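You operate a simulated robot arm through the tools that you are given. There is no shell and no other tool.

Carry out the task below with a simulated robot arm. There is one attempt and no reset: what you move stays moved.

JOB
Bleed the valve: slacken the gold port plug, work the valve lever, nip the plug up again.
Fine: use the ring spanner and lay it back.

It is judged by the outcome, as a careful person would: the job done as asked, and still so three seconds after it is handed in. It fails if anything else is knocked over, pushed out of place, dropped, spilled or broken.

ROBOT AND FRAMES
A 7-joint arm with a two-finger parallel gripper, fixed in place. Base frame: the origin is at the foot of the arm, x ahead of it, y to its left, z up; the work surface is at about z = 0.9. Lengths are in m, angles in rad, forces in N, time in s.
With the tool pointing down near the work surface it reaches from about 0.24 to 0.68 m from the base axis. Its first joint turns from -1.152 to 1.152 rad. Payload 2.4 kg.
The TCP is the grasp point between the finger pads, 0.03 m short of the fingertips. In the tool frame z runs along the fingers and y along their closing line. Largest opening 0.094 m; finger width 0.028, thickness 0.01; the body of the gripper, 0.05 by 0.096 m, starts 0.055 m behind the TCP.
Orientation is that of the tool frame in the base frame, as [roll, pitch, yaw] about the fixed x, y, z axes, in that order (R = Rz(yaw) Ry(pitch) Rx(roll)). With the fingers straight down and closing along the base's y, the tool's x points along the base's -x, its y along +y and its z along -z.

CONTROLS
- The arm moves only by the tool arm_command. Its argument "moves" is text: rows parted by semicolons, each of 7 numbers parted by spaces: the closure, from 0 (fully open) to 1 (shut), then the shift along the base's x, y, z in units of 25 mm (1.0 is 25 mm), then the turn, a rotation vector about the base's x, y, z in units of 5 degrees (1.0 is 5 degrees). In form: hand dx dy dz ax ay az; .... A call has 1 to 20 rows; each row shifts and turns the commanded pose from where the row before left it. A call with a number of a shift or a turn outside -1 to 1 is refused whole. A row lasts 0.2 s, in which the tool goes at most 0.05 m and 0.15 rad; a call with a longer step from one row to the next is refused whole, and so is a gripper value outside its range. A pose out of reach is approached as far as the arm can. The call stops where the force on the tool passes 40 N (or 10 N more than at its start, if that is more) or the arm is blocked; 0.2 s more then pass. The fingers move at their own pace (about 0.153 m/s each) and stop on an object; they squeeze with about 36 N. The grip force told is the motor's: it shows also when the fingers shut on nothing. Time passes only in rows, and 0.2 s behind the last, so rows that do not move let the fingers close. It gives the time, the measured TCP pose, the force on the tool (base axes), the opening and the grip force at its end, in the units of the frame above (readings bear some noise), with the torque about the TCP (base axes, N m) and any sound that the robot's microphone picked up.
- Cameras (640 x 400 px; columns grow to the right, rows downward): "scene" is fixed at [0.0194, 0.4541, 1.4679]; the picture's right is [-0.90, -0.43, 0.00], its down [-0.17, 0.36, -0.91] and it looks along [0.40, -0.82, -0.40] (base axes); focal length 319 px, centre (320, 200). "wrist" rides on the gripper at [0.076, 0.014, -0.102] in the tool frame; the picture's right is [-0.18, 0.98, 0.00], its down [-0.75, -0.14, -0.64] and it looks along [-0.63, -0.12, 0.77] (tool axes); focal length 243 px, centre (320, 200).
- snapshot(camera): a new picture of that camera. The clock stands still meanwhile.
- pixel_to_xyz(camera, pixels): for up to 12 pixels [column, row] of the newest picture of that camera ("zoom" is the newest enlarged one), the place [x, y, z] in the base frame of the surface seen there, good to about 0.003 m, but the place of the scene camera against the robot may be out by one fixed shift of up to 0.012 m in any direction. The clock stands still meanwhile.
- enlarge(camera, box): a new picture of the part [left, top, right, bottom] of that camera's present view, enlarged. The clock stands still meanwhile.
- sign_off(): hands the job in; it is judged then, once.

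Leave the gripper open and the arm clear of the work at the hand-in unless told otherwise.

The tools are called after "Call:" as name(argument=value, ...) on one line, values as JSON. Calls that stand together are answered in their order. arm_command: Moves the arm, as the interface text tells. Its arguments: {"type":"object","properties":{"moves":{"type":"string"}},"required":["moves"]} The other tools are called the same way: snapshot (camera) takes a picture; pixel_to_xyz (camera, pixels) gives the place of the surface under pixels of a picture; enlarge (camera, box) takes an enlarged picture of a part of a camera's view; sign_off () hands the job in.

At the start:

```text
time: 0.0
ee_pos: [0.3371, -0.114, 1.2201]
tool_rot: [3.141, 0.001, 3.141]
ft_force: [-0.3, 0.1, 0.4]
torque: [-0.03, -0.02, 0.02]
gripper_width: 0.094
gripper_force: 0.0
```

scene: 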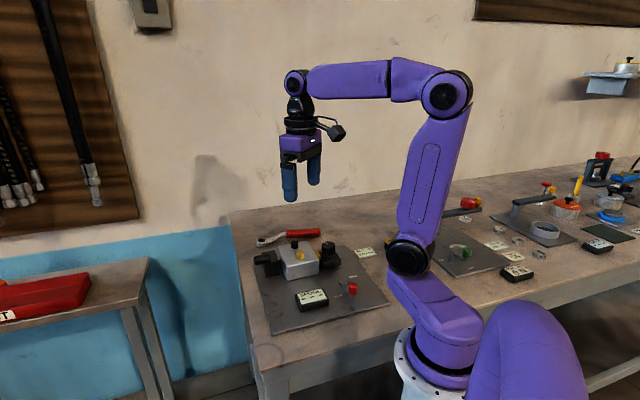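
wrist: 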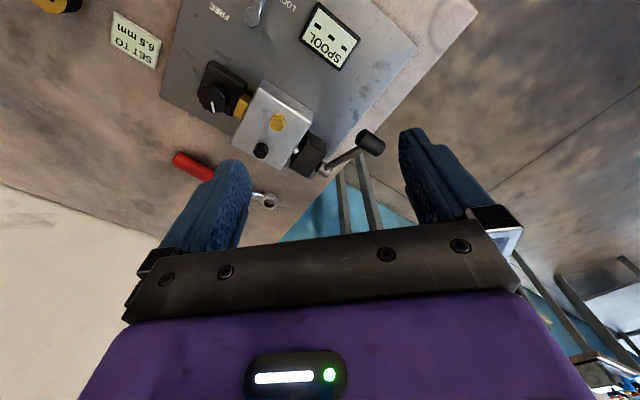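

I see the valve block on a grey plate, with a red-handled spanner behind it and a label "SPOOL" in front. I'll enlarge both camera views to see the details.

Call:
enlarge(camera="scene", box=[230, 210, 400, 330])

Call:
enlarge(camera="wrist", box=[100, 0, 420, 220])

```text
3.33 times, centred on (315, 270) of scene
```

zoom: 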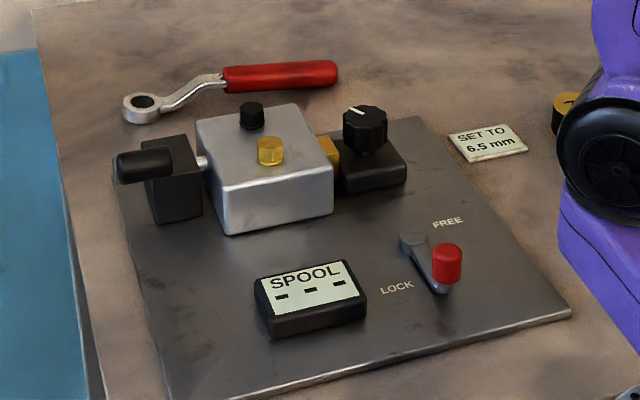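

```text
1.82 times, centred on (260, 110) of wrist
```

zoom: 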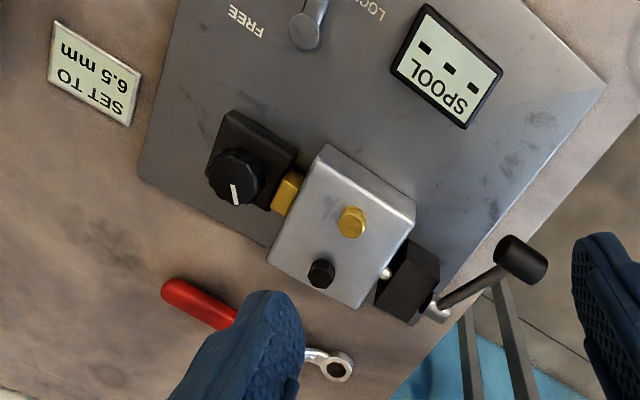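

I see a gold hex plug and a black plug on the block, a lever with a black grip on the left side, a dial knob, and a LOCK/FREE lever with a red knob. I'll read positions from the wrist view first.

Call:
pixel_to_xyz(camera="wrist", pixels=[[277, 122], [261, 151], [372, 142], [327, 170], [254, 10], [212, 98], [266, 201], [182, 160], [245, 105], [312, 155], [330, 35], [135, 40]])

Call:
pixel_to_xyz(camera="scene", pixels=[[299, 251], [293, 243], [266, 257], [354, 285], [340, 282], [326, 243], [265, 240], [310, 233], [312, 296], [354, 292], [338, 270], [280, 240]])

```text
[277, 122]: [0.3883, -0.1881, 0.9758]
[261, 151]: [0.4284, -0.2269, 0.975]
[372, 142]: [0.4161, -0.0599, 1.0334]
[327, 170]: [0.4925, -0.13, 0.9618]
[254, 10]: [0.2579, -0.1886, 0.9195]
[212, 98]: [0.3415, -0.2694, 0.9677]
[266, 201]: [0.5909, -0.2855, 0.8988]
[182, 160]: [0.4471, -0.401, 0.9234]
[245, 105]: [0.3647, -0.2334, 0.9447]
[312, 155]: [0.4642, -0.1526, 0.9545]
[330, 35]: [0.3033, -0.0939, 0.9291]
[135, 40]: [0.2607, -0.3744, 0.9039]
```

```text
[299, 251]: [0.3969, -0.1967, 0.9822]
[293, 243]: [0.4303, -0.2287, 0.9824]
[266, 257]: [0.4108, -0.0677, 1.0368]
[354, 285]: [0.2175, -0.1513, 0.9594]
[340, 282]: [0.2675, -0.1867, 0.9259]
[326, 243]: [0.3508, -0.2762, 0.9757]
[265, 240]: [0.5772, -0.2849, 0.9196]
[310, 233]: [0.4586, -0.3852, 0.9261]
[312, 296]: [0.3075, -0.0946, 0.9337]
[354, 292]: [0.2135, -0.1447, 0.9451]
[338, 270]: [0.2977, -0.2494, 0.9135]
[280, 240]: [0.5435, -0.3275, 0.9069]
```

The lock lever's state is not clear. I'll zoom in on it, and on the spanner and the plugs, from the scene camera.

Call:
enlarge(camera="scene", box=[320, 262, 376, 306])

Call:
pixel_to_xyz(camera="scene", pixels=[[353, 276.6], [338, 296.5], [343, 282], [340, 280], [350, 294], [353, 289]])

```text
9.09 times, centred on (348, 284) of scene
```

zoom: 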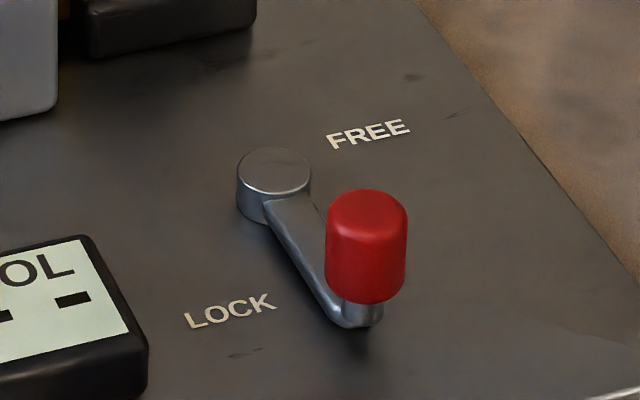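

```text
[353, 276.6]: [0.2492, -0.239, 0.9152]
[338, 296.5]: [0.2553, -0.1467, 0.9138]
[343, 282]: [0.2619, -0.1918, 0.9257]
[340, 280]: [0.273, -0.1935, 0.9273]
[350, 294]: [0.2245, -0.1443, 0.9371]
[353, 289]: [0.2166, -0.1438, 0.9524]
```

The red-knobbed lock lever leans to the LOCK side. The ring spanner lies from ring (about x 0.59, y -0.286) to handle end (0.447, -0.401). The scene camera reads about (+0.007, -0.006, +0.006) off from the wrist camera. I'll move high over the spanner handle, turning the tool about 38° so the fingers straddle it and the camera looks toward the ring.

Call:
arm_command(moves="0 0.5 -0.95 -0.3 0 0 0.7; 0 0.5 -0.95 -0.3 0 0 0.7; 0 0.5 -0.95 -0.3 0 0 0.7; 0 0.5 -0.95 -0.3 0 0 0.7; 0 0.5 -0.95 -0.3 0 0 0.7; 0 0.5 -0.95 -0.3 0 0 0.7; 0 0.5 -0.95 -0.3 0 0 0.7; 0 0.5 -0.95 -0.3 0 0 0.7; 0 0.5 -0.95 -0.3 0 0 0.7; 0 0.5 -0.95 -0.3 0 0 0.7; 0 0.5 -0.9 -0.3 0 0 0.7; 0 0 0 0 0 0 0")

Call:
snapshot(camera="wrist")

Call:
snapshot(camera="scene")

```text
time: 2.6
ee_pos: [0.478, -0.3746, 1.1404]
tool_rot: [3.141, 0.001, -2.469]
ft_force: [0.0, 0.3, 0.6]
torque: [-0.03, 0.01, 0.02]
gripper_width: 0.094
gripper_force: 0.1
```

```text
taken
```

wrist: 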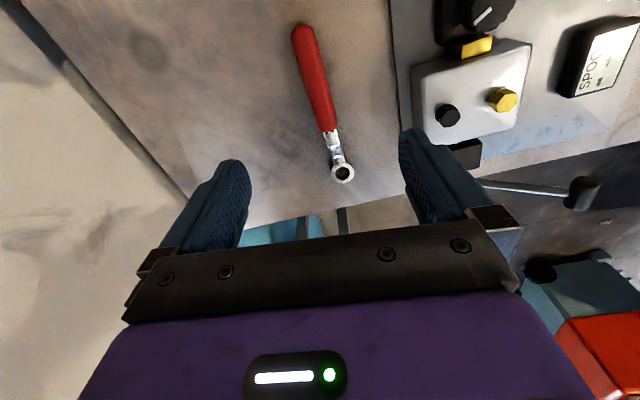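

```text
taken
```

scene: 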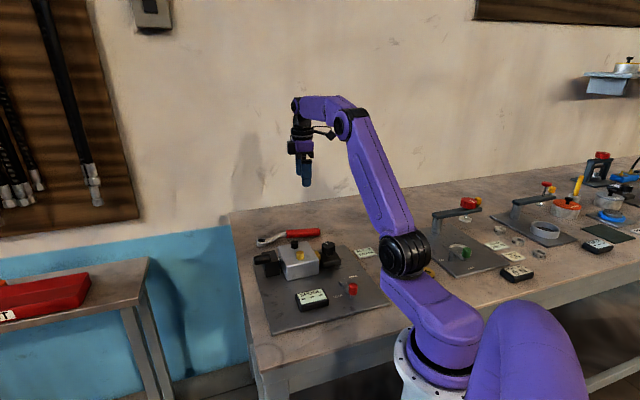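

The spanner is seen clearly now (handle end around (300, 30), handle front (333, 128), ring (343, 172)). I'll read its points and those of the plugs, and zoom in.

Call:
enlarge(camera="wrist", box=[280, 10, 560, 200])

Call:
pixel_to_xyz(camera="wrist", pixels=[[300, 30], [316, 75], [329, 125], [337, 152], [343, 173], [343, 164], [300, 80], [504, 99], [448, 115], [470, 70], [480, 110], [487, 16]])

```text
2.11 times, centred on (420, 105) of wrist
```

zoom: 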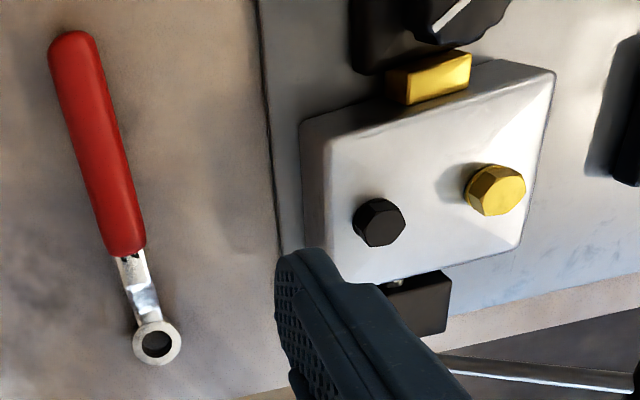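

```text
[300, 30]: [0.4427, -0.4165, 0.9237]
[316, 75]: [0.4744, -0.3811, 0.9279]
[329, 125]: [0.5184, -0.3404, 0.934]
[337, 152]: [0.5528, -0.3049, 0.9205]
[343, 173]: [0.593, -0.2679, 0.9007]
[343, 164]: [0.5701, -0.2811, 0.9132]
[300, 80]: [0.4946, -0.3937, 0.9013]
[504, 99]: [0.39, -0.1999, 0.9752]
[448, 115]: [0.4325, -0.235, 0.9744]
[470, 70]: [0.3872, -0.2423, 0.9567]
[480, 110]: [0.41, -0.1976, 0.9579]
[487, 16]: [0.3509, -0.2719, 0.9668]
```

The spanner runs at about 44° in the base frame, ring centre about (0.588, -0.272), handle top z ≈ 0.93. I'll line up over the handle about 0.13 m from the ring, and go down to z ≈ 0.98 before checking again.

Call:
arm_command(moves="0 0.34 0.23 -0.8 0 0 0.58; 0 0.34 0.23 -0.8 0 0 0.58; 0 0 0 -0.8 0 0 0; 0 0 0 -0.8 0 0 0; 0 0 0 -0.8 0 0 0; 0 0 0 -0.8 0 0 0; 0 0 0 -0.8 0 0 0; 0 0 0 -0.8 0 0 0; 0 0 0 0 0 0 0")

Call:
snapshot(camera="wrist")

Call:
enlarge(camera="scene", box=[240, 180, 380, 280])

```text
time: 4.6
ee_pos: [0.4899, -0.3624, 0.9779]
tool_rot: [3.14, 0.001, -2.367]
ft_force: [0.7, -1.0, 0.5]
torque: [-0.01, 0.01, -0.04]
gripper_width: 0.094
gripper_force: 0.0
```

```text
taken
```

wrist: 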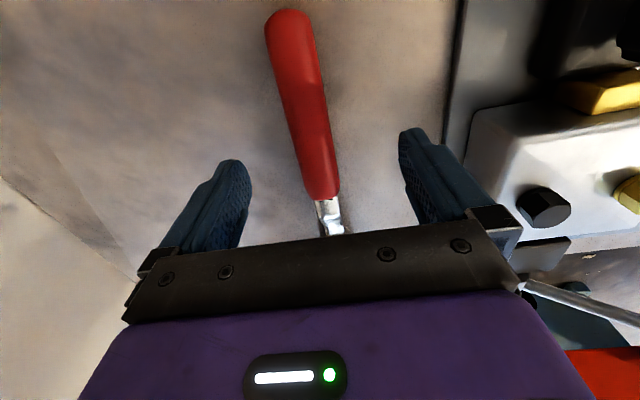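

```text
4.00 times, centred on (310, 230) of scene
```

zoom: 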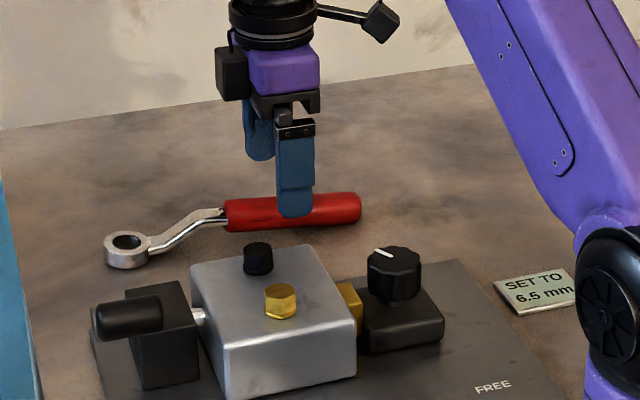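

The handle lies between the fingers. I'll re-read the handle's line from this nearer view.

Call:
pixel_to_xyz(camera="wrist", pixels=[[290, 30], [303, 90], [313, 140], [320, 185], [328, 210], [287, 90], [322, 90], [299, 150], [330, 150], [270, 160]])

```text
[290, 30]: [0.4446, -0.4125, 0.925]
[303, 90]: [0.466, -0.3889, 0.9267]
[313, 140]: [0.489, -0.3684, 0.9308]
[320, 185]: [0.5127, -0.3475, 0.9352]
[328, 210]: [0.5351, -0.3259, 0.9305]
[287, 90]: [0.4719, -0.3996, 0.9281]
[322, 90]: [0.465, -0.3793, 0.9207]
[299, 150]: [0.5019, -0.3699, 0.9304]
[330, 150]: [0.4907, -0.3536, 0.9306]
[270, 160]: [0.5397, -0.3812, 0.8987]
```

The tool sits about 5 mm off the handle line. I'll correct this, descend to z ≈ 0.933 (tips just above the bench) and close.

Call:
arm_command(moves="0 0.14 -0.14 -0.6 0 0 0; 0 0 0 -0.6 0 0 0; 0 0 0 -0.6 0 0 0; 0 0 0 0 0 0 0; 1 0 0 0 0 0 0; 1 0 0 0 0 0 0; 1 0 0 0 0 0 0")

Call:
snapshot(camera="wrist")

```text
time: 6.2
ee_pos: [0.4946, -0.367, 0.9334]
tool_rot: [-3.141, -0.001, -2.368]
ft_force: [-1.0, -0.2, -0.9]
torque: [0.0, 0.07, 0.04]
gripper_width: 0.0277
gripper_force: 36.1
```

```text
taken
```

wrist: 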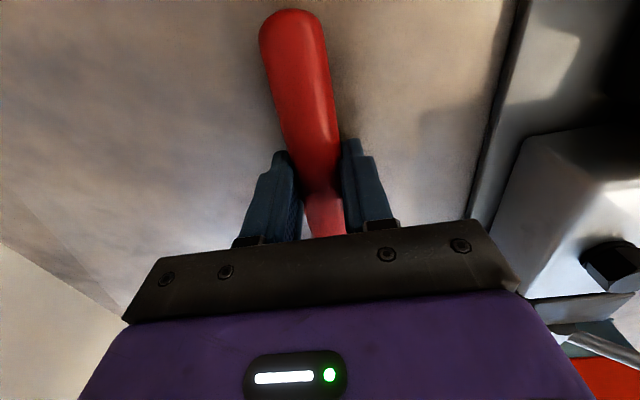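

The handle is held (opening 27.7 mm, 36 N). This TCP pose (0.4946, -0.367, 0.9334, yaw -2.368) is the spanner's lay-back place. I'll lift straight up and check how the ring hangs.

Call:
arm_command(moves="1 0 0 0.4 0 0 0; 1 0 0 0.8 0 0 0; 1 0 0 0.8 0 0 0; 1 0 0 0.8 0 0 0; 1 0 0 0.8 0 0 0; 1 0 0 0.8 0 0 0; 1 0 0 0 0 0 0; 1 0 0 0 0 0 0")

Call:
enlarge(camera="scene", box=[240, 180, 380, 280])

```text
time: 8.0
ee_pos: [0.4964, -0.3701, 1.045]
tool_rot: [-3.142, 0.002, -2.369]
ft_force: [0.6, 0.5, -3.0]
torque: [-0.17, 0.16, 0.05]
gripper_width: 0.0277
gripper_force: 36.0
```

```text
4.00 times, centred on (310, 230) of scene
```

zoom: 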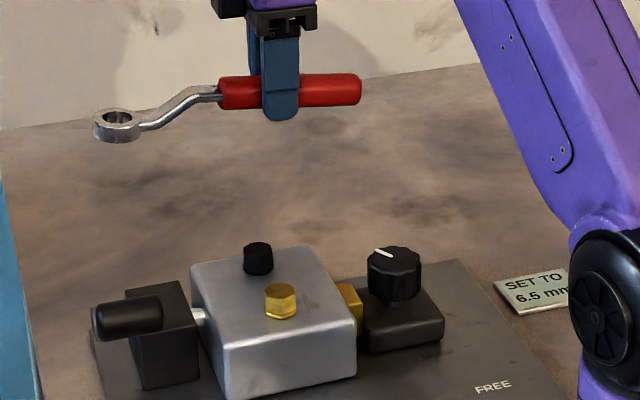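

It hangs level. The scene camera's fixed shift cancels in relative readings, so I'll measure the ring's rim and both plugs in this same picture.

Call:
pixel_to_xyz(camera="zoom", pixels=[[97, 117], [134, 118], [115, 110], [115, 129], [205, 90], [350, 80], [281, 287], [266, 292], [296, 292], [281, 297], [257, 249], [282, 310]])

Call:
enlarge(camera="scene", box=[255, 195, 295, 223])

Call:
enlarge(camera="scene", box=[280, 230, 320, 258])

```text
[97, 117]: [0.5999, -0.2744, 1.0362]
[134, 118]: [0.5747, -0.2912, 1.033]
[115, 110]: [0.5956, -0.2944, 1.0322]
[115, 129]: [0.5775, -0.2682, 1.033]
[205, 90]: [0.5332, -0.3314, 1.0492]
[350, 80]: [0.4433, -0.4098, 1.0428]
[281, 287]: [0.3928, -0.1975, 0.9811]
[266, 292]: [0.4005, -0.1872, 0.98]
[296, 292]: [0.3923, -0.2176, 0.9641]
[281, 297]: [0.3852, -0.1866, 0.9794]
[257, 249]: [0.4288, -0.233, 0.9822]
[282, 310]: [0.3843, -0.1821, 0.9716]
```

```text
14.29 times, centred on (275, 209) of scene
```

zoom: 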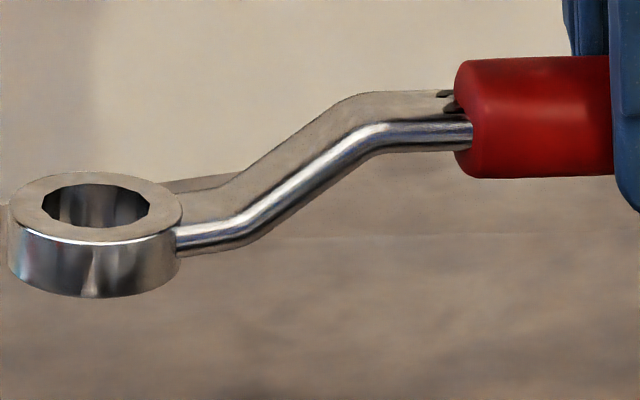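

```text
14.29 times, centred on (300, 244) of scene
```

zoom: 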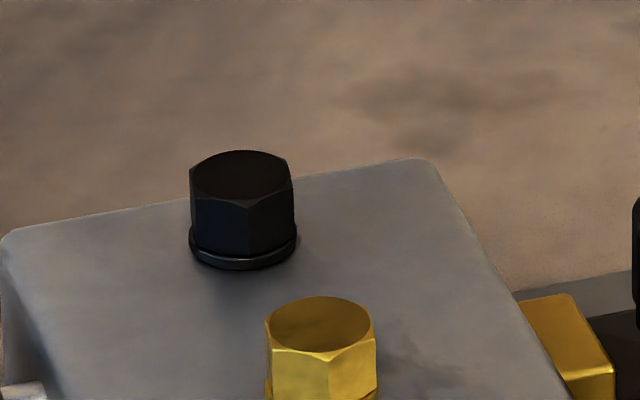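

Relative to the scene camera: ring centre ≈ (0.588, -0.284), gold plug centre ≈ (0.392, -0.193). I now need the hex phase of the plug and the ring, so I'll enlarge each strongly.

Call:
enlarge(camera="scene", box=[250, 204, 270, 216])

Call:
enlarge(camera="scene", box=[290, 246, 310, 258])

```text
16.00 times, centred on (260, 210) of scene
```

zoom: 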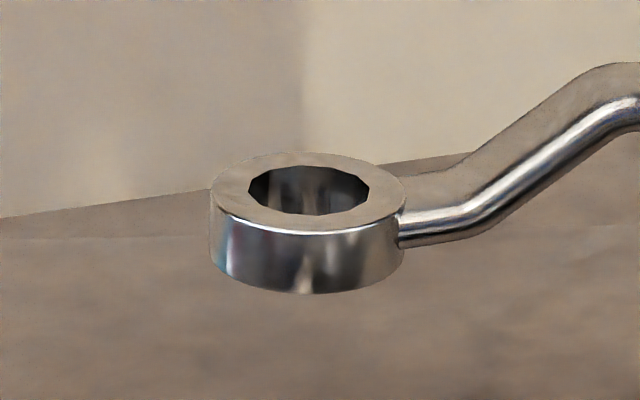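

```text
16.00 times, centred on (300, 252) of scene
```

zoom: 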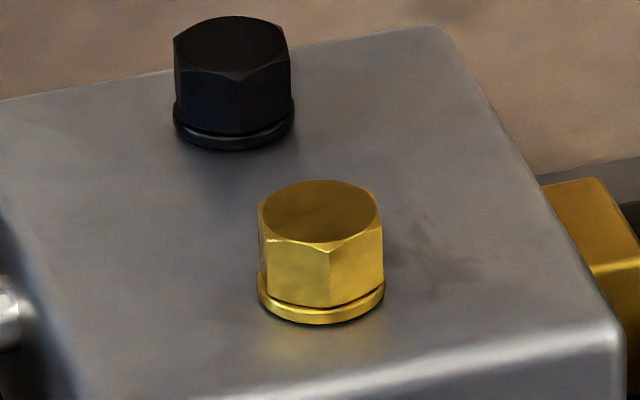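

The gold hex has one corner facing about 128° in the base frame, width across corners about 23 mm, and the ring hole is about 24 mm, so it fits. Before I sweep the spanner I'll check the heights of the lock knob, display, dial and valve lever, which lie near the sweep.

Call:
enlarge(camera="scene", box=[240, 230, 380, 318])

Call:
pixel_to_xyz(camera="scene", pixels=[[353, 284], [352, 285], [355, 285], [326, 239], [328, 240], [312, 291], [258, 258], [275, 258], [266, 254], [266, 261], [280, 258], [284, 258]])

```text
4.55 times, centred on (310, 274) of scene
```

zoom: 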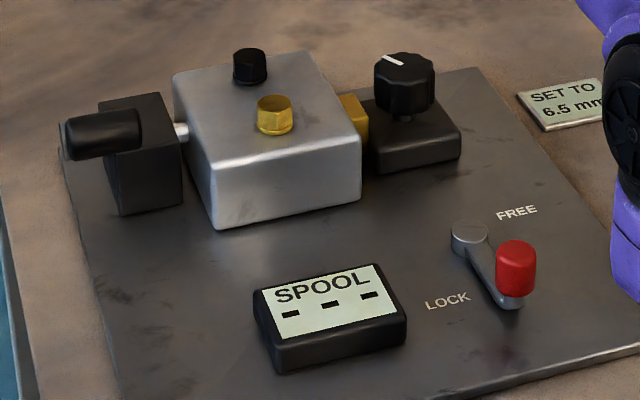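

```text
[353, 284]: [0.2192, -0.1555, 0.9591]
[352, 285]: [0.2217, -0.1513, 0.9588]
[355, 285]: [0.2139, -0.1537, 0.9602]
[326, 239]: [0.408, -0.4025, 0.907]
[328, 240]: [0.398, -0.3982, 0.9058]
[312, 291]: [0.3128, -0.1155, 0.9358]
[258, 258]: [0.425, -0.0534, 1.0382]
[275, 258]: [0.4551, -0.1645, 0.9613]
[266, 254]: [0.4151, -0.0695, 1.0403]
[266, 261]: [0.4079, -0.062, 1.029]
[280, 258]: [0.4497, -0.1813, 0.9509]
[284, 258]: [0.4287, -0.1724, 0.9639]
```

The knob top is at about 0.954 and the display is lower, so the handle (underside ≈ 0.967 when seated) clears them. The lever grip at (0.416, -0.06, 1.035) must be kept clear of. I'll raise a little and swing the spanner so the handle points to 128° with the ring near above the gold plug.

Call:
arm_command(moves="1 -0.377 0.5625 0.9 0 0 -0.965; 1 -0.377 0.5625 0.9 0 0 -0.965; 1 -0.377 0.5625 0 0 0 -0.965; 1 -0.377 0.5625 0 0 0 -0.965; 1 -0.377 0.5625 0 0 0 -0.965; 1 -0.377 0.5625 0 0 0 -0.965; 1 -0.377 0.5625 0 0 0 -0.965; 1 -0.377 0.5625 0 0 0 -0.965; 1 -0.377 0.5625 0 0 0 -0.965; 1 -0.377 0.5625 0 0 0 -0.965; 1 -0.377 0.5625 0 0 0 -0.965; 1 -0.377 0.5625 0 0 0 -0.965; 1 -0.377 0.5625 0 0 0 -0.965; 1 -0.377 0.5625 0 0 0 -0.965; 1 -0.377 0.5625 0 0 0 -0.965; 1 -0.377 0.5625 0 0 0 -0.965; 1 -0.377 0.5625 0 0 0 -0.965; 1 -0.377 0.5625 0 0 0 -0.965; 1 -0.377 0.5625 0 0 0 -0.965; 1 -0.377 0.5625 0 0 0 -0.965")

Call:
enlarge(camera="scene", box=[250, 190, 390, 290])

Call:
snapshot(camera="wrist")

```text
time: 12.2
ee_pos: [0.3062, -0.0856, 1.0878]
tool_rot: [-3.141, 0.0, 2.228]
ft_force: [-0.1, 1.0, -3.0]
torque: [0.18, 0.14, -0.01]
gripper_width: 0.0278
gripper_force: 35.9
```

```text
4.00 times, centred on (320, 240) of scene
```

zoom: 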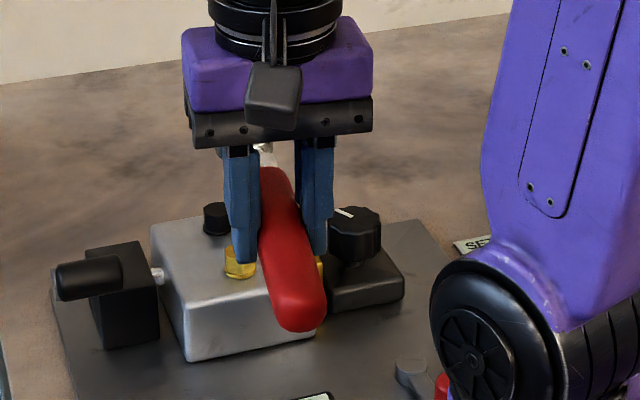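

```text
taken
```

wrist: 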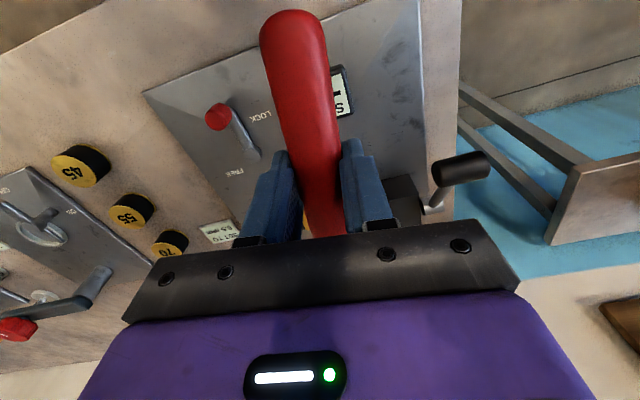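

The handle hides the ring from the scene camera in this direction. At this height I'll swing the handle on to about 188° (ring stays near the plug) so the ring can be seen, and use that to work out the exact ring offset.

Call:
arm_command(moves="1 -0.153 -0.408 0 0 0 1; 1 -0.153 -0.408 0 0 0 1; 1 -0.153 -0.408 0 0 0 1; 1 -0.153 -0.408 0 0 0 1; 1 -0.153 -0.408 0 0 0 1; 1 -0.153 -0.408 0 0 0 1; 1 -0.153 -0.408 0 0 0 1; 1 -0.153 -0.408 0 0 0 1; 1 -0.153 -0.408 0 0 0 1; 1 -0.153 -0.408 0 0 0 1; 1 -0.153 -0.408 0 0 0 1; 1 -0.153 -0.408 0 0 0 1; 1 0 0 0 0 0 0")

Call:
enlarge(camera="scene", box=[260, 190, 400, 290])

```text
time: 15.0
ee_pos: [0.2629, -0.2075, 1.0879]
tool_rot: [3.141, -0.001, -3.005]
ft_force: [0.3, 0.4, -3.1]
torque: [-0.06, 0.24, -0.02]
gripper_width: 0.0275
gripper_force: 36.4
```

```text
4.00 times, centred on (330, 240) of scene
```

zoom: 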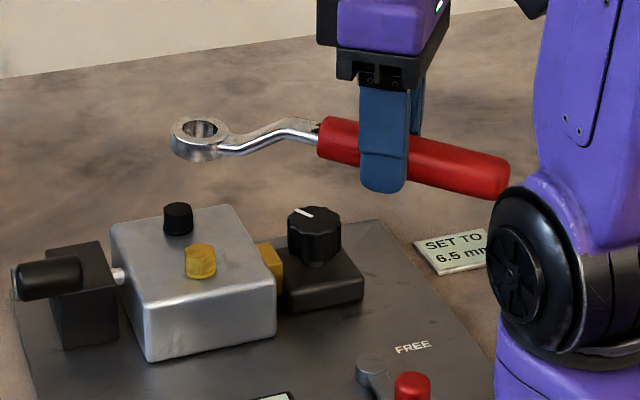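

The ring is visible now. I'll enlarge it for its centre and the phase of its hole.

Call:
enlarge(camera="scene", box=[280, 210, 320, 235])

Call:
pixel_to_xyz(camera="scene", pixels=[[293, 222], [303.5, 222.5], [298, 219], [300, 225.7], [297, 256], [300, 253]])

```text
16.00 times, centred on (300, 222) of scene
```

zoom: 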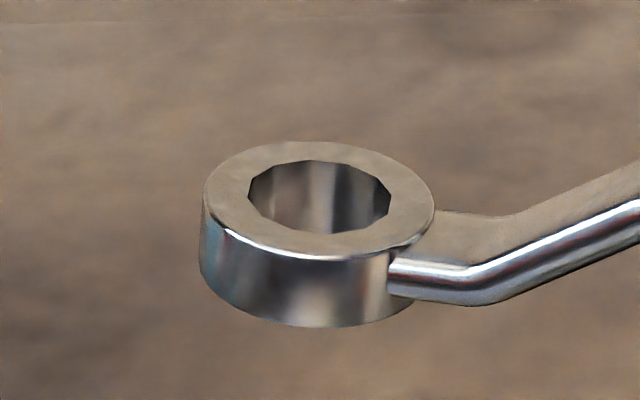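

```text
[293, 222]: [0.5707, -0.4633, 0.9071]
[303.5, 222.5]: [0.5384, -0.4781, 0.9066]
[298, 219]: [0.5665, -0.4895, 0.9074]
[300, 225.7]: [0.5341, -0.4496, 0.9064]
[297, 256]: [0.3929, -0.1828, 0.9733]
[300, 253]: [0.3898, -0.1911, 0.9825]
```

It's a 12-point ring with a corner along the handle line, so handle directions 128°, 158° and 188° all match the plug. I'll read the ring face heights in this zoom.

Call:
pixel_to_xyz(camera="zoom", pixels=[[225, 195], [412, 195], [320, 150], [320, 247], [250, 160], [390, 160], [250, 232], [400, 235], [230, 210], [408, 210], [300, 152], [340, 248]])

```text
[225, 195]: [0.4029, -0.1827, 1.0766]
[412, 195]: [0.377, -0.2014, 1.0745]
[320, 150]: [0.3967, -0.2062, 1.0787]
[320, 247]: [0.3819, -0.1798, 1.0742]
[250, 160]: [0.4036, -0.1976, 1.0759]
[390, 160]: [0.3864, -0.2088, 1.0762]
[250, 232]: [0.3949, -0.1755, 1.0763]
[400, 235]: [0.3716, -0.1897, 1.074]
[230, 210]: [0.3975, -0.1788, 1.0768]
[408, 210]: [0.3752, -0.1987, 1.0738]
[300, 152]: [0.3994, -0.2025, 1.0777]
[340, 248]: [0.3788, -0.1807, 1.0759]
```

Ring centre by averaging ≈ (0.389, -0.192, 1.076). I'll do the same average over the plug's top face.

Call:
enlarge(camera="scene", box=[280, 240, 320, 265])

```text
16.00 times, centred on (300, 252) of scene
```

zoom: 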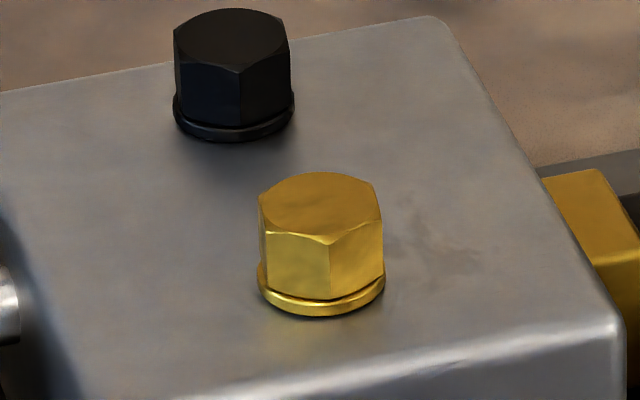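

Call:
pixel_to_xyz(camera="zoom", pixels=[[275, 207], [365, 207], [320, 180], [320, 234], [300, 190], [340, 190], [295, 222], [345, 222], [320, 207], [305, 207], [335, 207], [320, 195]])

```text
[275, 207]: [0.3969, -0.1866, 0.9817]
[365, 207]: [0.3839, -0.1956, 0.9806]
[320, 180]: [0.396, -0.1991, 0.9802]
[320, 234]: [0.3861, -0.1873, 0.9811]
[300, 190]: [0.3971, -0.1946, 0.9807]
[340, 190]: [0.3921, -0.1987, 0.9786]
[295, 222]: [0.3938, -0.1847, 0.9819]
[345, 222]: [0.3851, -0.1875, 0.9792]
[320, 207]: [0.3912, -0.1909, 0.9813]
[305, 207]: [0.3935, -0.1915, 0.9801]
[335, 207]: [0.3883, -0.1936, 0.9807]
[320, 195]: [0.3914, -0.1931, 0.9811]
```

The plug top centre is about (0.3913, -0.1919), and the ring is only about 2 mm short in x. I'll turn the handle back to 158° about the ring, correct the 2 mm, and come down to about 2 cm above the plug, then check.

Call:
arm_command(moves="1 0.07 0.435 -0.4 0 0 -1; 1 0.07 0.435 -0.4 0 0 -1; 1 0.07 0.435 -0.4 0 0 -1; 1 0.07 0.435 -0.4 0 0 -1; 1 0.07 0.435 -0.4 0 0 -1; 1 0.07 0.435 -0.4 0 0 -1; 1 0 0 0 0 0 0; 1 0 0 0 0 0 0")

Call:
enlarge(camera="scene", box=[280, 230, 320, 255])

Call:
enlarge(camera="scene", box=[250, 205, 390, 295])

```text
time: 16.8
ee_pos: [0.272, -0.144, 1.0276]
tool_rot: [-3.141, 0.0, 2.751]
ft_force: [0.4, 0.5, -3.6]
torque: [0.11, 0.25, 0.02]
gripper_width: 0.0278
gripper_force: 36.3
```

```text
16.00 times, centred on (300, 242) of scene
```

zoom: 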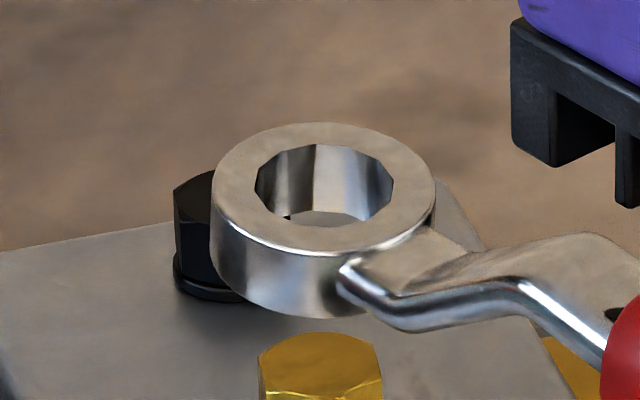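

```text
4.44 times, centred on (320, 250) of scene
```

zoom: 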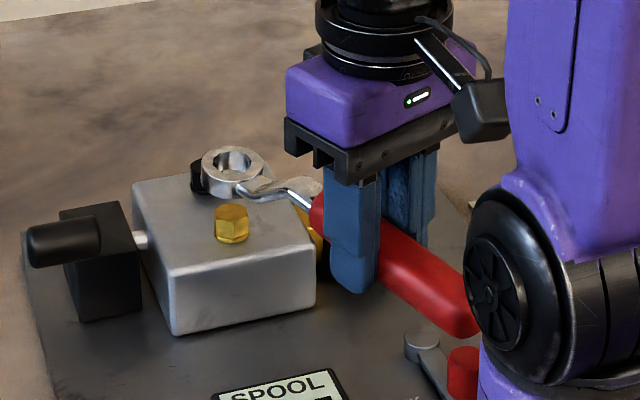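

The ring now hangs just above the plug. I'll average the ring face position again for the last millimetres.

Call:
enlarge(camera="scene", box=[280, 230, 320, 255])

Call:
pixel_to_xyz(camera="zoom", pixels=[[233, 187], [414, 187], [323, 132], [323, 241], [260, 148], [388, 148], [260, 228], [388, 228], [236, 170], [412, 205], [236, 205], [412, 170]])

```text
16.00 times, centred on (300, 242) of scene
```

zoom: 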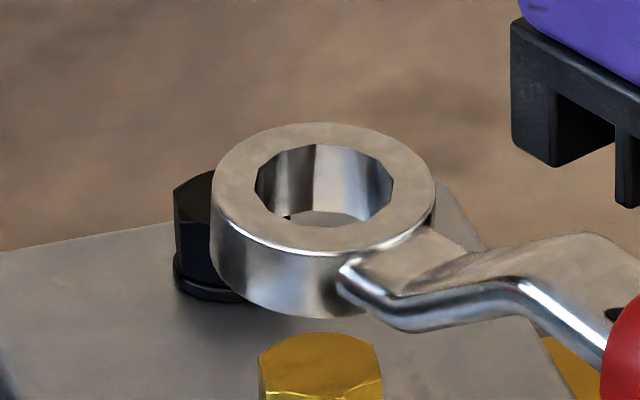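

```text
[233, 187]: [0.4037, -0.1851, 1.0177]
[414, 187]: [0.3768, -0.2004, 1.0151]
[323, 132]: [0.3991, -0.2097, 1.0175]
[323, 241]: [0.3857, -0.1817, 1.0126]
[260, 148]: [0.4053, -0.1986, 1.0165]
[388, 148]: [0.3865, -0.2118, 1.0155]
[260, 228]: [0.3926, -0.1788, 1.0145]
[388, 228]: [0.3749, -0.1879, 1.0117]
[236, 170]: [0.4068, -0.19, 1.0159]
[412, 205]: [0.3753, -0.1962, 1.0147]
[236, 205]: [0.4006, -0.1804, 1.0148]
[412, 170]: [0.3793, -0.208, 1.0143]
```

The ring needs about (+0.7, +2.2) mm more. I'll make that shift and lower slowly toward the plug, watching the force.

Call:
arm_command(moves="1 0.03 0.085 0 0 0 0; 1 0 0 -0.3 0 0 0; 1 0 0 -0.3 0 0 0; 1 0 0 -0.1 0 0 0; 1 0 0 -0.1 0 0 0; 1 0 0 0 0 0 0")

Call:
enlarge(camera="scene", box=[280, 235, 320, 260])

```text
time: 18.2
ee_pos: [0.2734, -0.1408, 1.0078]
tool_rot: [-3.142, 0.0, 2.753]
ft_force: [-0.2, 0.5, -3.1]
torque: [0.07, 0.24, -0.02]
gripper_width: 0.0277
gripper_force: 35.7
```

```text
16.00 times, centred on (300, 248) of scene
```

zoom: 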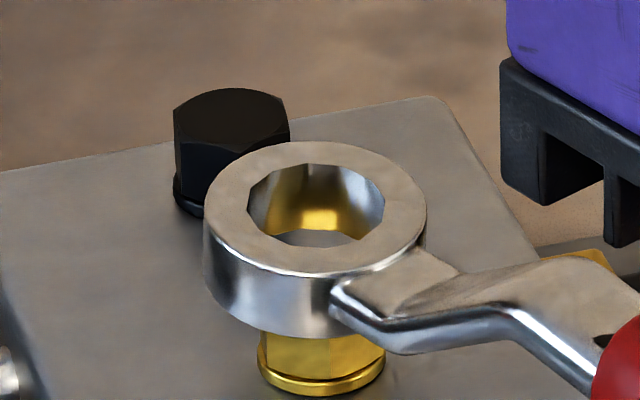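

The ring is about 1 mm left (image) and about 1 mm far of the plug's axis. I'll correct that and feel downward in 2 mm steps.

Call:
arm_command(moves="1 -0.06 0.025 0 0 0 0; 1 0 0 -0.08 0 0 0; 1 0 0 -0.08 0 0 0; 1 0 0 0 0 0 0")

Call:
enlarge(camera="scene", box=[280, 240, 320, 265])

```text
time: 19.2
ee_pos: [0.2718, -0.14, 1.005]
tool_rot: [-3.141, 0.0, 2.753]
ft_force: [0.1, 0.6, -3.6]
torque: [0.08, 0.24, -0.02]
gripper_width: 0.0273
gripper_force: 36.1
```

```text
16.00 times, centred on (300, 252) of scene
```

zoom: 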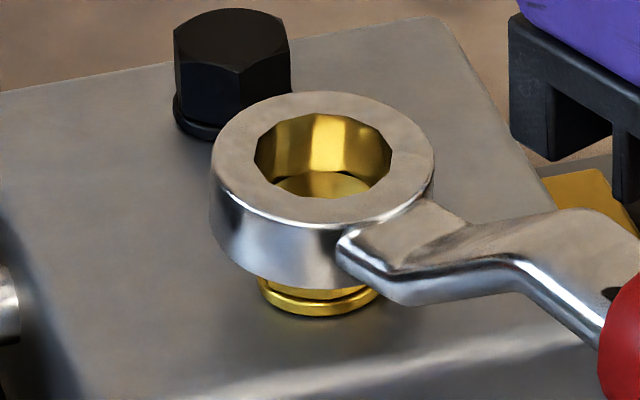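

The plug's gold top now shows inside the hole and no contact force has come up. I'll keep going down in small steps.

Call:
arm_command(moves="1 0 0 -0.08 0 0 0; 1 0 0 -0.08 0 0 0; 1 0 0 -0.08 0 0 0; 1 0 0 0 0 0 0")

Call:
enlarge(camera="scene", box=[280, 240, 320, 265])

```text
time: 20.2
ee_pos: [0.272, -0.1383, 0.9977]
tool_rot: [3.141, 0.002, 2.752]
ft_force: [2.8, -2.5, -1.3]
torque: [-0.05, -0.04, -0.2]
gripper_width: 0.0278
gripper_force: 35.9
```

```text
16.00 times, centred on (300, 252) of scene
```

zoom: 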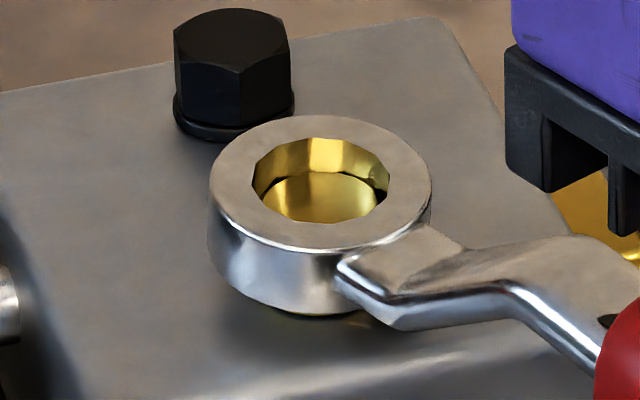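

The ring is around the hex, with a light touch felt. I'll go down a bit more to seat it fully.

Call:
arm_command(moves="1 0 0 -0.06 0 0 0; 1 0 0 -0.06 0 0 0; 1 0 0 0 0 0 0")

Call:
enlarge(camera="scene", box=[280, 240, 320, 265])

```text
time: 21.0
ee_pos: [0.2726, -0.1397, 0.9953]
tool_rot: [-3.141, 0.003, 2.753]
ft_force: [5.6, -6.1, 0.7]
torque: [-0.23, -0.41, -0.24]
gripper_width: 0.0276
gripper_force: 35.6
```

```text
16.00 times, centred on (300, 252) of scene
```

zoom: 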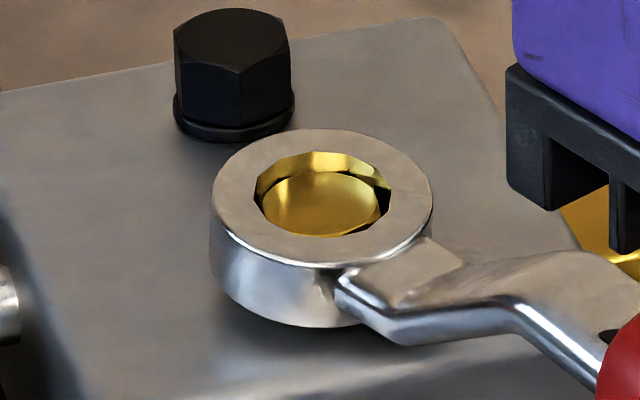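

The ring is seated fully over the hex. I'll first relieve the side force (shift +0.5, -0.5 mm), then start turning anticlockwise about the plug by 10°, reading the force.

Call:
arm_command(moves="1 0.02 -0.02 0 0 0 0; 1 -0.079 -0.207 0 0 0 0.5; 1 -0.071 -0.21 0 0 0 0.5; 1 0 0 0 0 0 0")

Call:
enlarge(camera="scene", box=[280, 240, 320, 265])

```text
time: 22.0
ee_pos: [0.2669, -0.1503, 0.9945]
tool_rot: [3.139, 0.0, 2.839]
ft_force: [5.6, -5.7, -4.0]
torque: [0.03, 0.31, -0.84]
gripper_width: 0.0276
gripper_force: 35.8
```

```text
16.00 times, centred on (300, 252) of scene
```

zoom: 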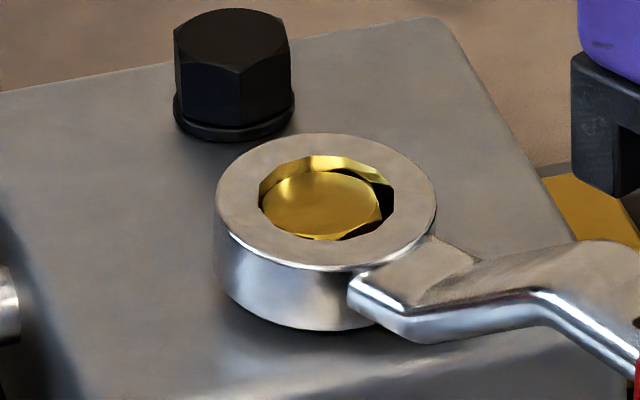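

It has turned 5° with a resisting torque of about 0.8 N m. The side forces suggest the true radius is a bit longer (≈0.131). I'll shift inward a touch and continue another 10°.

Call:
arm_command(moves="1 0.026 -0.05 0 0 0 0; 1 -0.06 -0.22 0 0 0 0.5; 1 -0.056 -0.222 0 0 0 0.5; 1 -0.041 -0.224 0 0 0 0.5; 1 -0.037 -0.226 0 0 0 0.5; 1 0 0 0 0 0 0")

Call:
enlarge(camera="scene", box=[280, 240, 320, 265])

```text
time: 23.4
ee_pos: [0.2634, -0.1738, 0.9948]
tool_rot: [-3.141, 0.001, 3.017]
ft_force: [-0.1, -0.1, -3.4]
torque: [0.0, 0.23, -0.03]
gripper_width: 0.0274
gripper_force: 35.8
```

```text
16.00 times, centred on (300, 252) of scene
```

zoom: 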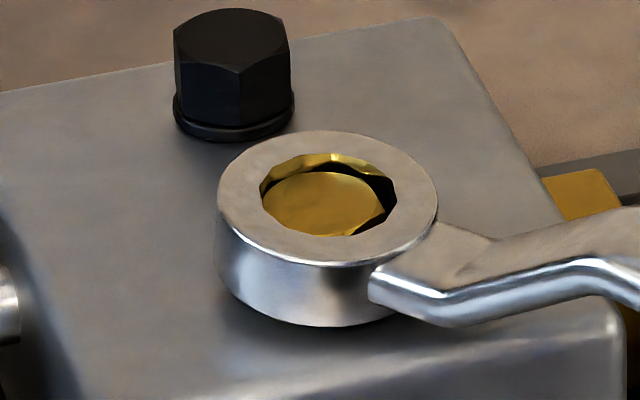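

The force has dropped to zero: it has broken loose and turns freely. I'll turn on 15° and check that the plug follows.

Call:
arm_command(moves="1 -0.021 -0.228 0 0 0 0.5; 1 -0.017 -0.228 0 0 0 0.5; 1 -0.002 -0.229 0 0 0 0.5; 1 0.004 -0.228 0 0 0 0.5; 1 0.018 -0.228 0 0 0 0.5; 1 0.023 -0.227 0 0 0 0.5; 1 0 0 0 0 0 0")

Call:
enlarge(camera="scene", box=[280, 240, 320, 265])

```text
time: 25.0
ee_pos: [0.2639, -0.2069, 0.9956]
tool_rot: [-3.141, -0.001, -3.006]
ft_force: [-0.5, -0.5, -2.9]
torque: [-0.01, 0.25, -0.01]
gripper_width: 0.0275
gripper_force: 35.5
```

```text
16.00 times, centred on (300, 252) of scene
```

zoom: 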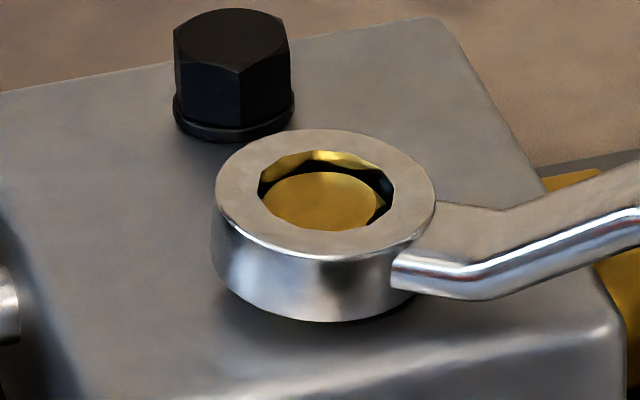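

No resistance now. I'll go on another 15° to about 203° (45° in all), short of the dial, then lift the ring off and look at the plug.

Call:
arm_command(moves="1 0.038 -0.226 0 0 0 0.5; 1 0.043 -0.224 0 0 0 0.5; 1 0.057 -0.222 0 0 0 0.5; 1 0.062 -0.219 0 0 0 0.5; 1 0.077 -0.216 0 0 0 0.5; 1 0.081 -0.213 0 0 0 0.5; 1 0 0 0 0 0 0")

Call:
enlarge(camera="scene", box=[280, 240, 320, 265])

Call:
enlarge(camera="scene", box=[240, 215, 400, 315])

```text
time: 26.6
ee_pos: [0.2749, -0.2401, 0.9959]
tool_rot: [-3.141, -0.001, -2.745]
ft_force: [0.7, -0.5, -2.3]
torque: [-0.11, 0.23, -0.04]
gripper_width: 0.0278
gripper_force: 35.5
```

```text
16.00 times, centred on (300, 252) of scene
```

zoom: 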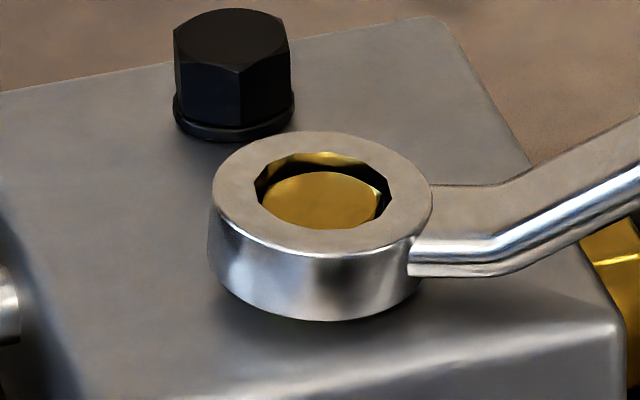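

```text
4.00 times, centred on (320, 265) of scene
```

zoom: 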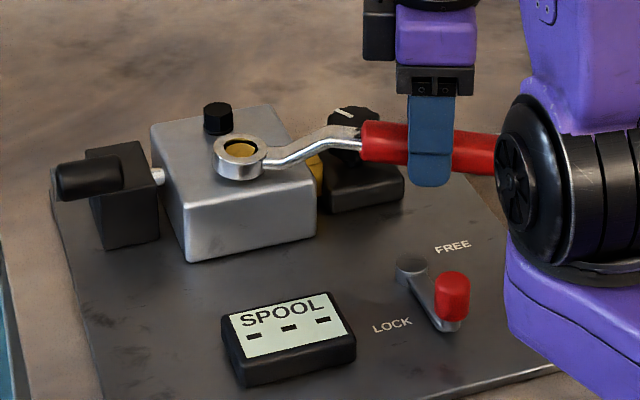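

Turned 45° in total. I'll lift the ring straight off to see the plug's new angle and whether anything weeps.

Call:
arm_command(moves="1 0 0 0.2 0 0 0; 1 0 0 0.3 0 0 0; 1 0 0 0.5 0 0 0; 1 0 0 0.8 0 0 0; 1 0 0 0.8 0 0 0; 1 0 0 0 0 0 0")

Call:
enlarge(camera="scene", box=[280, 240, 320, 265])

```text
time: 28.0
ee_pos: [0.2731, -0.2416, 1.0596]
tool_rot: [3.14, 0.0, -2.744]
ft_force: [0.4, 0.6, -3.7]
torque: [-0.12, 0.23, 0.0]
gripper_width: 0.0276
gripper_force: 36.2
```

```text
16.00 times, centred on (300, 252) of scene
```

zoom: 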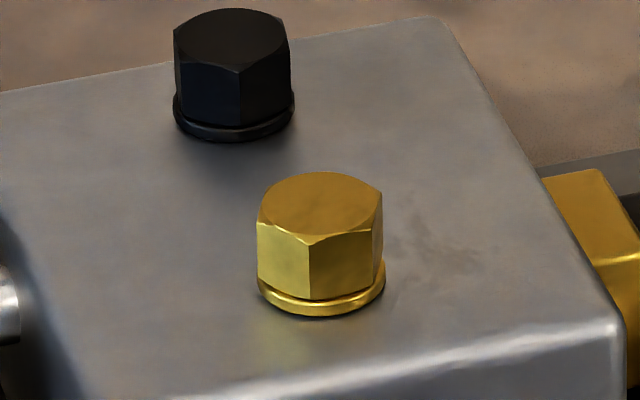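

The plug's front corner shows it turned about 43° anticlockwise, with no spill. A proper bleed wants nearer a quarter turn, so I'll re-index the ring back 60° (handle to ~141°) at height and take another bite.

Call:
arm_command(moves="1 0.059 0.411 0 0 0 -0.949; 1 0.059 0.411 0 0 0 -0.949; 1 0.059 0.411 0 0 0 -0.949; 1 0.059 0.411 0 0 0 -0.949; 1 0.059 0.411 0 0 0 -0.949; 1 0.059 0.411 0 0 0 -0.949; 1 0.059 0.411 0 0 0 -0.949; 1 0.059 0.411 0 0 0 -0.949; 1 0.059 0.411 0 0 0 -0.949; 1 0.059 0.411 0 0 0 -0.949; 1 0.059 0.411 0 0 0 -0.949; 1 0.059 0.411 0 0 0 -0.949; 1 0.059 0.411 0 0 0 -0.949; 1 0 0 0 0 0 0; 1 0 0 0 0 0 0")

Call:
enlarge(camera="scene", box=[280, 222, 320, 247])

```text
time: 31.2
ee_pos: [0.293, -0.1071, 1.0596]
tool_rot: [-3.142, 0.001, 2.461]
ft_force: [-0.6, -0.8, -2.8]
torque: [0.18, 0.19, -0.01]
gripper_width: 0.0275
gripper_force: 36.2
```

```text
16.00 times, centred on (300, 234) of scene
```

zoom: 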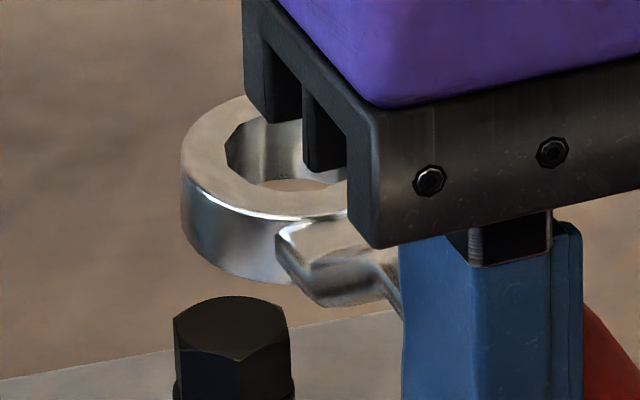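

The ring's left rim at zoom x=181 puts it about 2.4 mm left of the plug axis; the spanner settled about 1° in the grip. I'll correct by (-2.5, -0.3) mm and lower to just above the plug for a check.

Call:
arm_command(moves="1 -0.1 -0.012 -0.6 0 0 0; 1 0 0 -0.6 0 0 0; 1 0 0 -0.6 0 0 0; 1 0 0 -0.1 0 0 0; 1 0 0 0 0 0 0")

Call:
enlarge(camera="scene", box=[280, 235, 320, 260])

```text
time: 32.4
ee_pos: [0.2911, -0.1097, 1.0116]
tool_rot: [3.142, 0.0, 2.46]
ft_force: [-0.7, -1.1, -4.3]
torque: [0.14, 0.18, -0.01]
gripper_width: 0.0273
gripper_force: 35.9
```

```text
16.00 times, centred on (300, 248) of scene
```

zoom: 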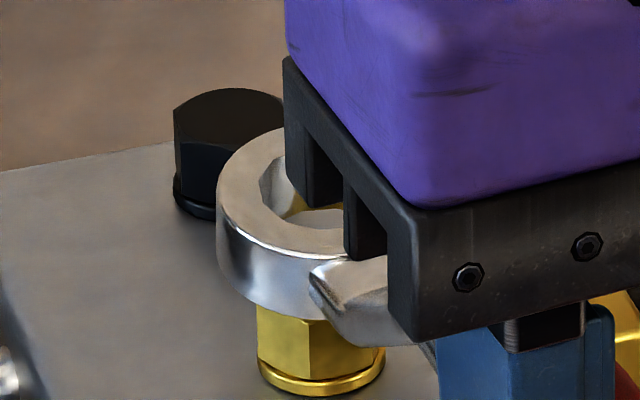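

The ring is now about 1.5 mm right and slightly near. I'll nudge (+1.8, -0.5) mm and feel down.

Call:
arm_command(moves="1 0.072 -0.02 0 0 0 0; 1 0 0 -0.1 0 0 0; 1 0 0 -0.1 0 0 0; 1 0 0 -0.08 0 0 0; 1 0 0 0 0 0 0")

Call:
enlarge(camera="scene", box=[280, 240, 320, 265])

```text
time: 33.6
ee_pos: [0.2915, -0.1085, 1.0053]
tool_rot: [-3.141, 0.001, 2.461]
ft_force: [0.5, -0.5, -3.3]
torque: [0.17, 0.18, -0.01]
gripper_width: 0.0275
gripper_force: 35.8
```

```text
16.00 times, centred on (300, 252) of scene
```

zoom: 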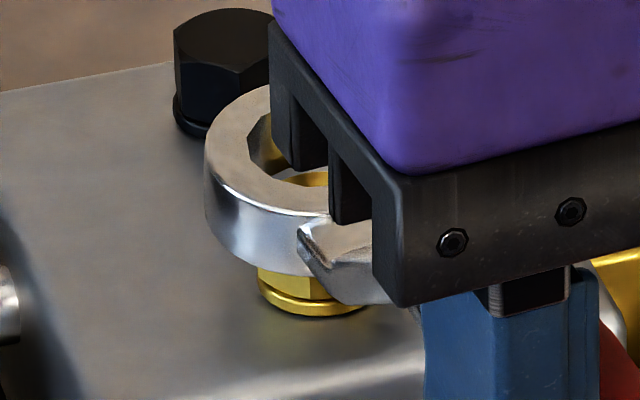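

Close: ring is about 0.7 mm left. Small nudge back and continue down.

Call:
arm_command(moves="1 -0.024 -0.012 0 0 0 0; 1 0 0 -0.08 0 0 0; 1 0 0 -0.08 0 0 0; 1 0 0 -0.08 0 0 0; 1 0 0 0 0 0 0")

Call:
enlarge(camera="scene", box=[280, 240, 320, 265])

```text
time: 34.8
ee_pos: [0.2916, -0.1103, 0.999]
tool_rot: [-3.141, 0.001, 2.458]
ft_force: [0.1, -0.2, -3.5]
torque: [0.17, 0.16, 0.01]
gripper_width: 0.0272
gripper_force: 36.3
```

```text
16.00 times, centred on (300, 252) of scene
```

zoom: 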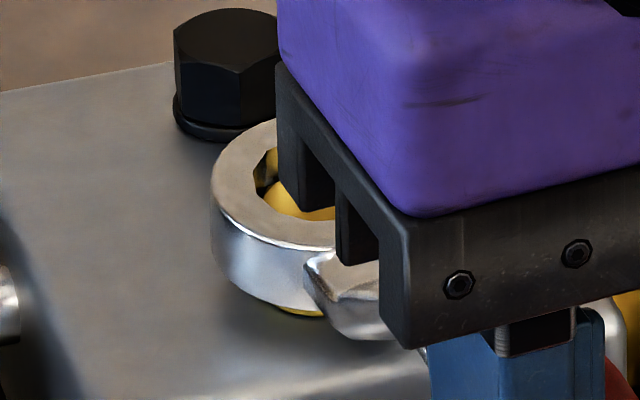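

Fully engaged with no side force. I'll seat it the last 2.5 mm and turn anticlockwise 30° along the arc.

Call:
arm_command(moves="1 0 0 -0.1 0 0 0; 1 -0.265 -0.371 0 0 0 1; 1 -0.231 -0.392 0 0 0 1; 1 -0.196 -0.412 0 0 0 1; 1 -0.16 -0.427 0 0 0 1; 1 -0.122 -0.439 0 0 0 1; 1 -0.083 -0.448 0 0 0 1; 1 0 0 0 0 0 0")

Call:
enlarge(camera="scene", box=[280, 240, 320, 265])

```text
time: 36.6
ee_pos: [0.2656, -0.1705, 0.9987]
tool_rot: [-3.141, 0.0, 2.987]
ft_force: [0.0, -0.4, -3.4]
torque: [0.03, 0.24, -0.04]
gripper_width: 0.0273
gripper_force: 36.1
```

```text
16.00 times, centred on (300, 252) of scene
```

zoom: 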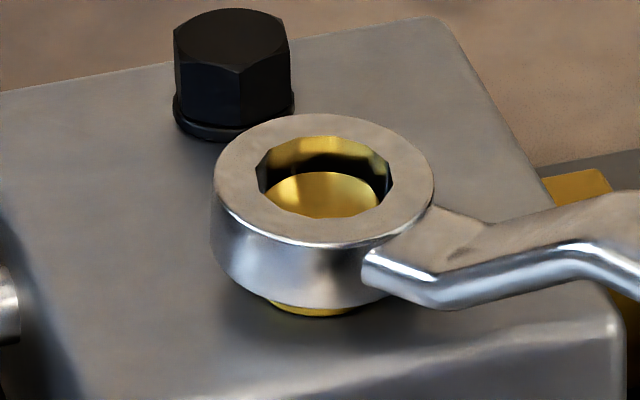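

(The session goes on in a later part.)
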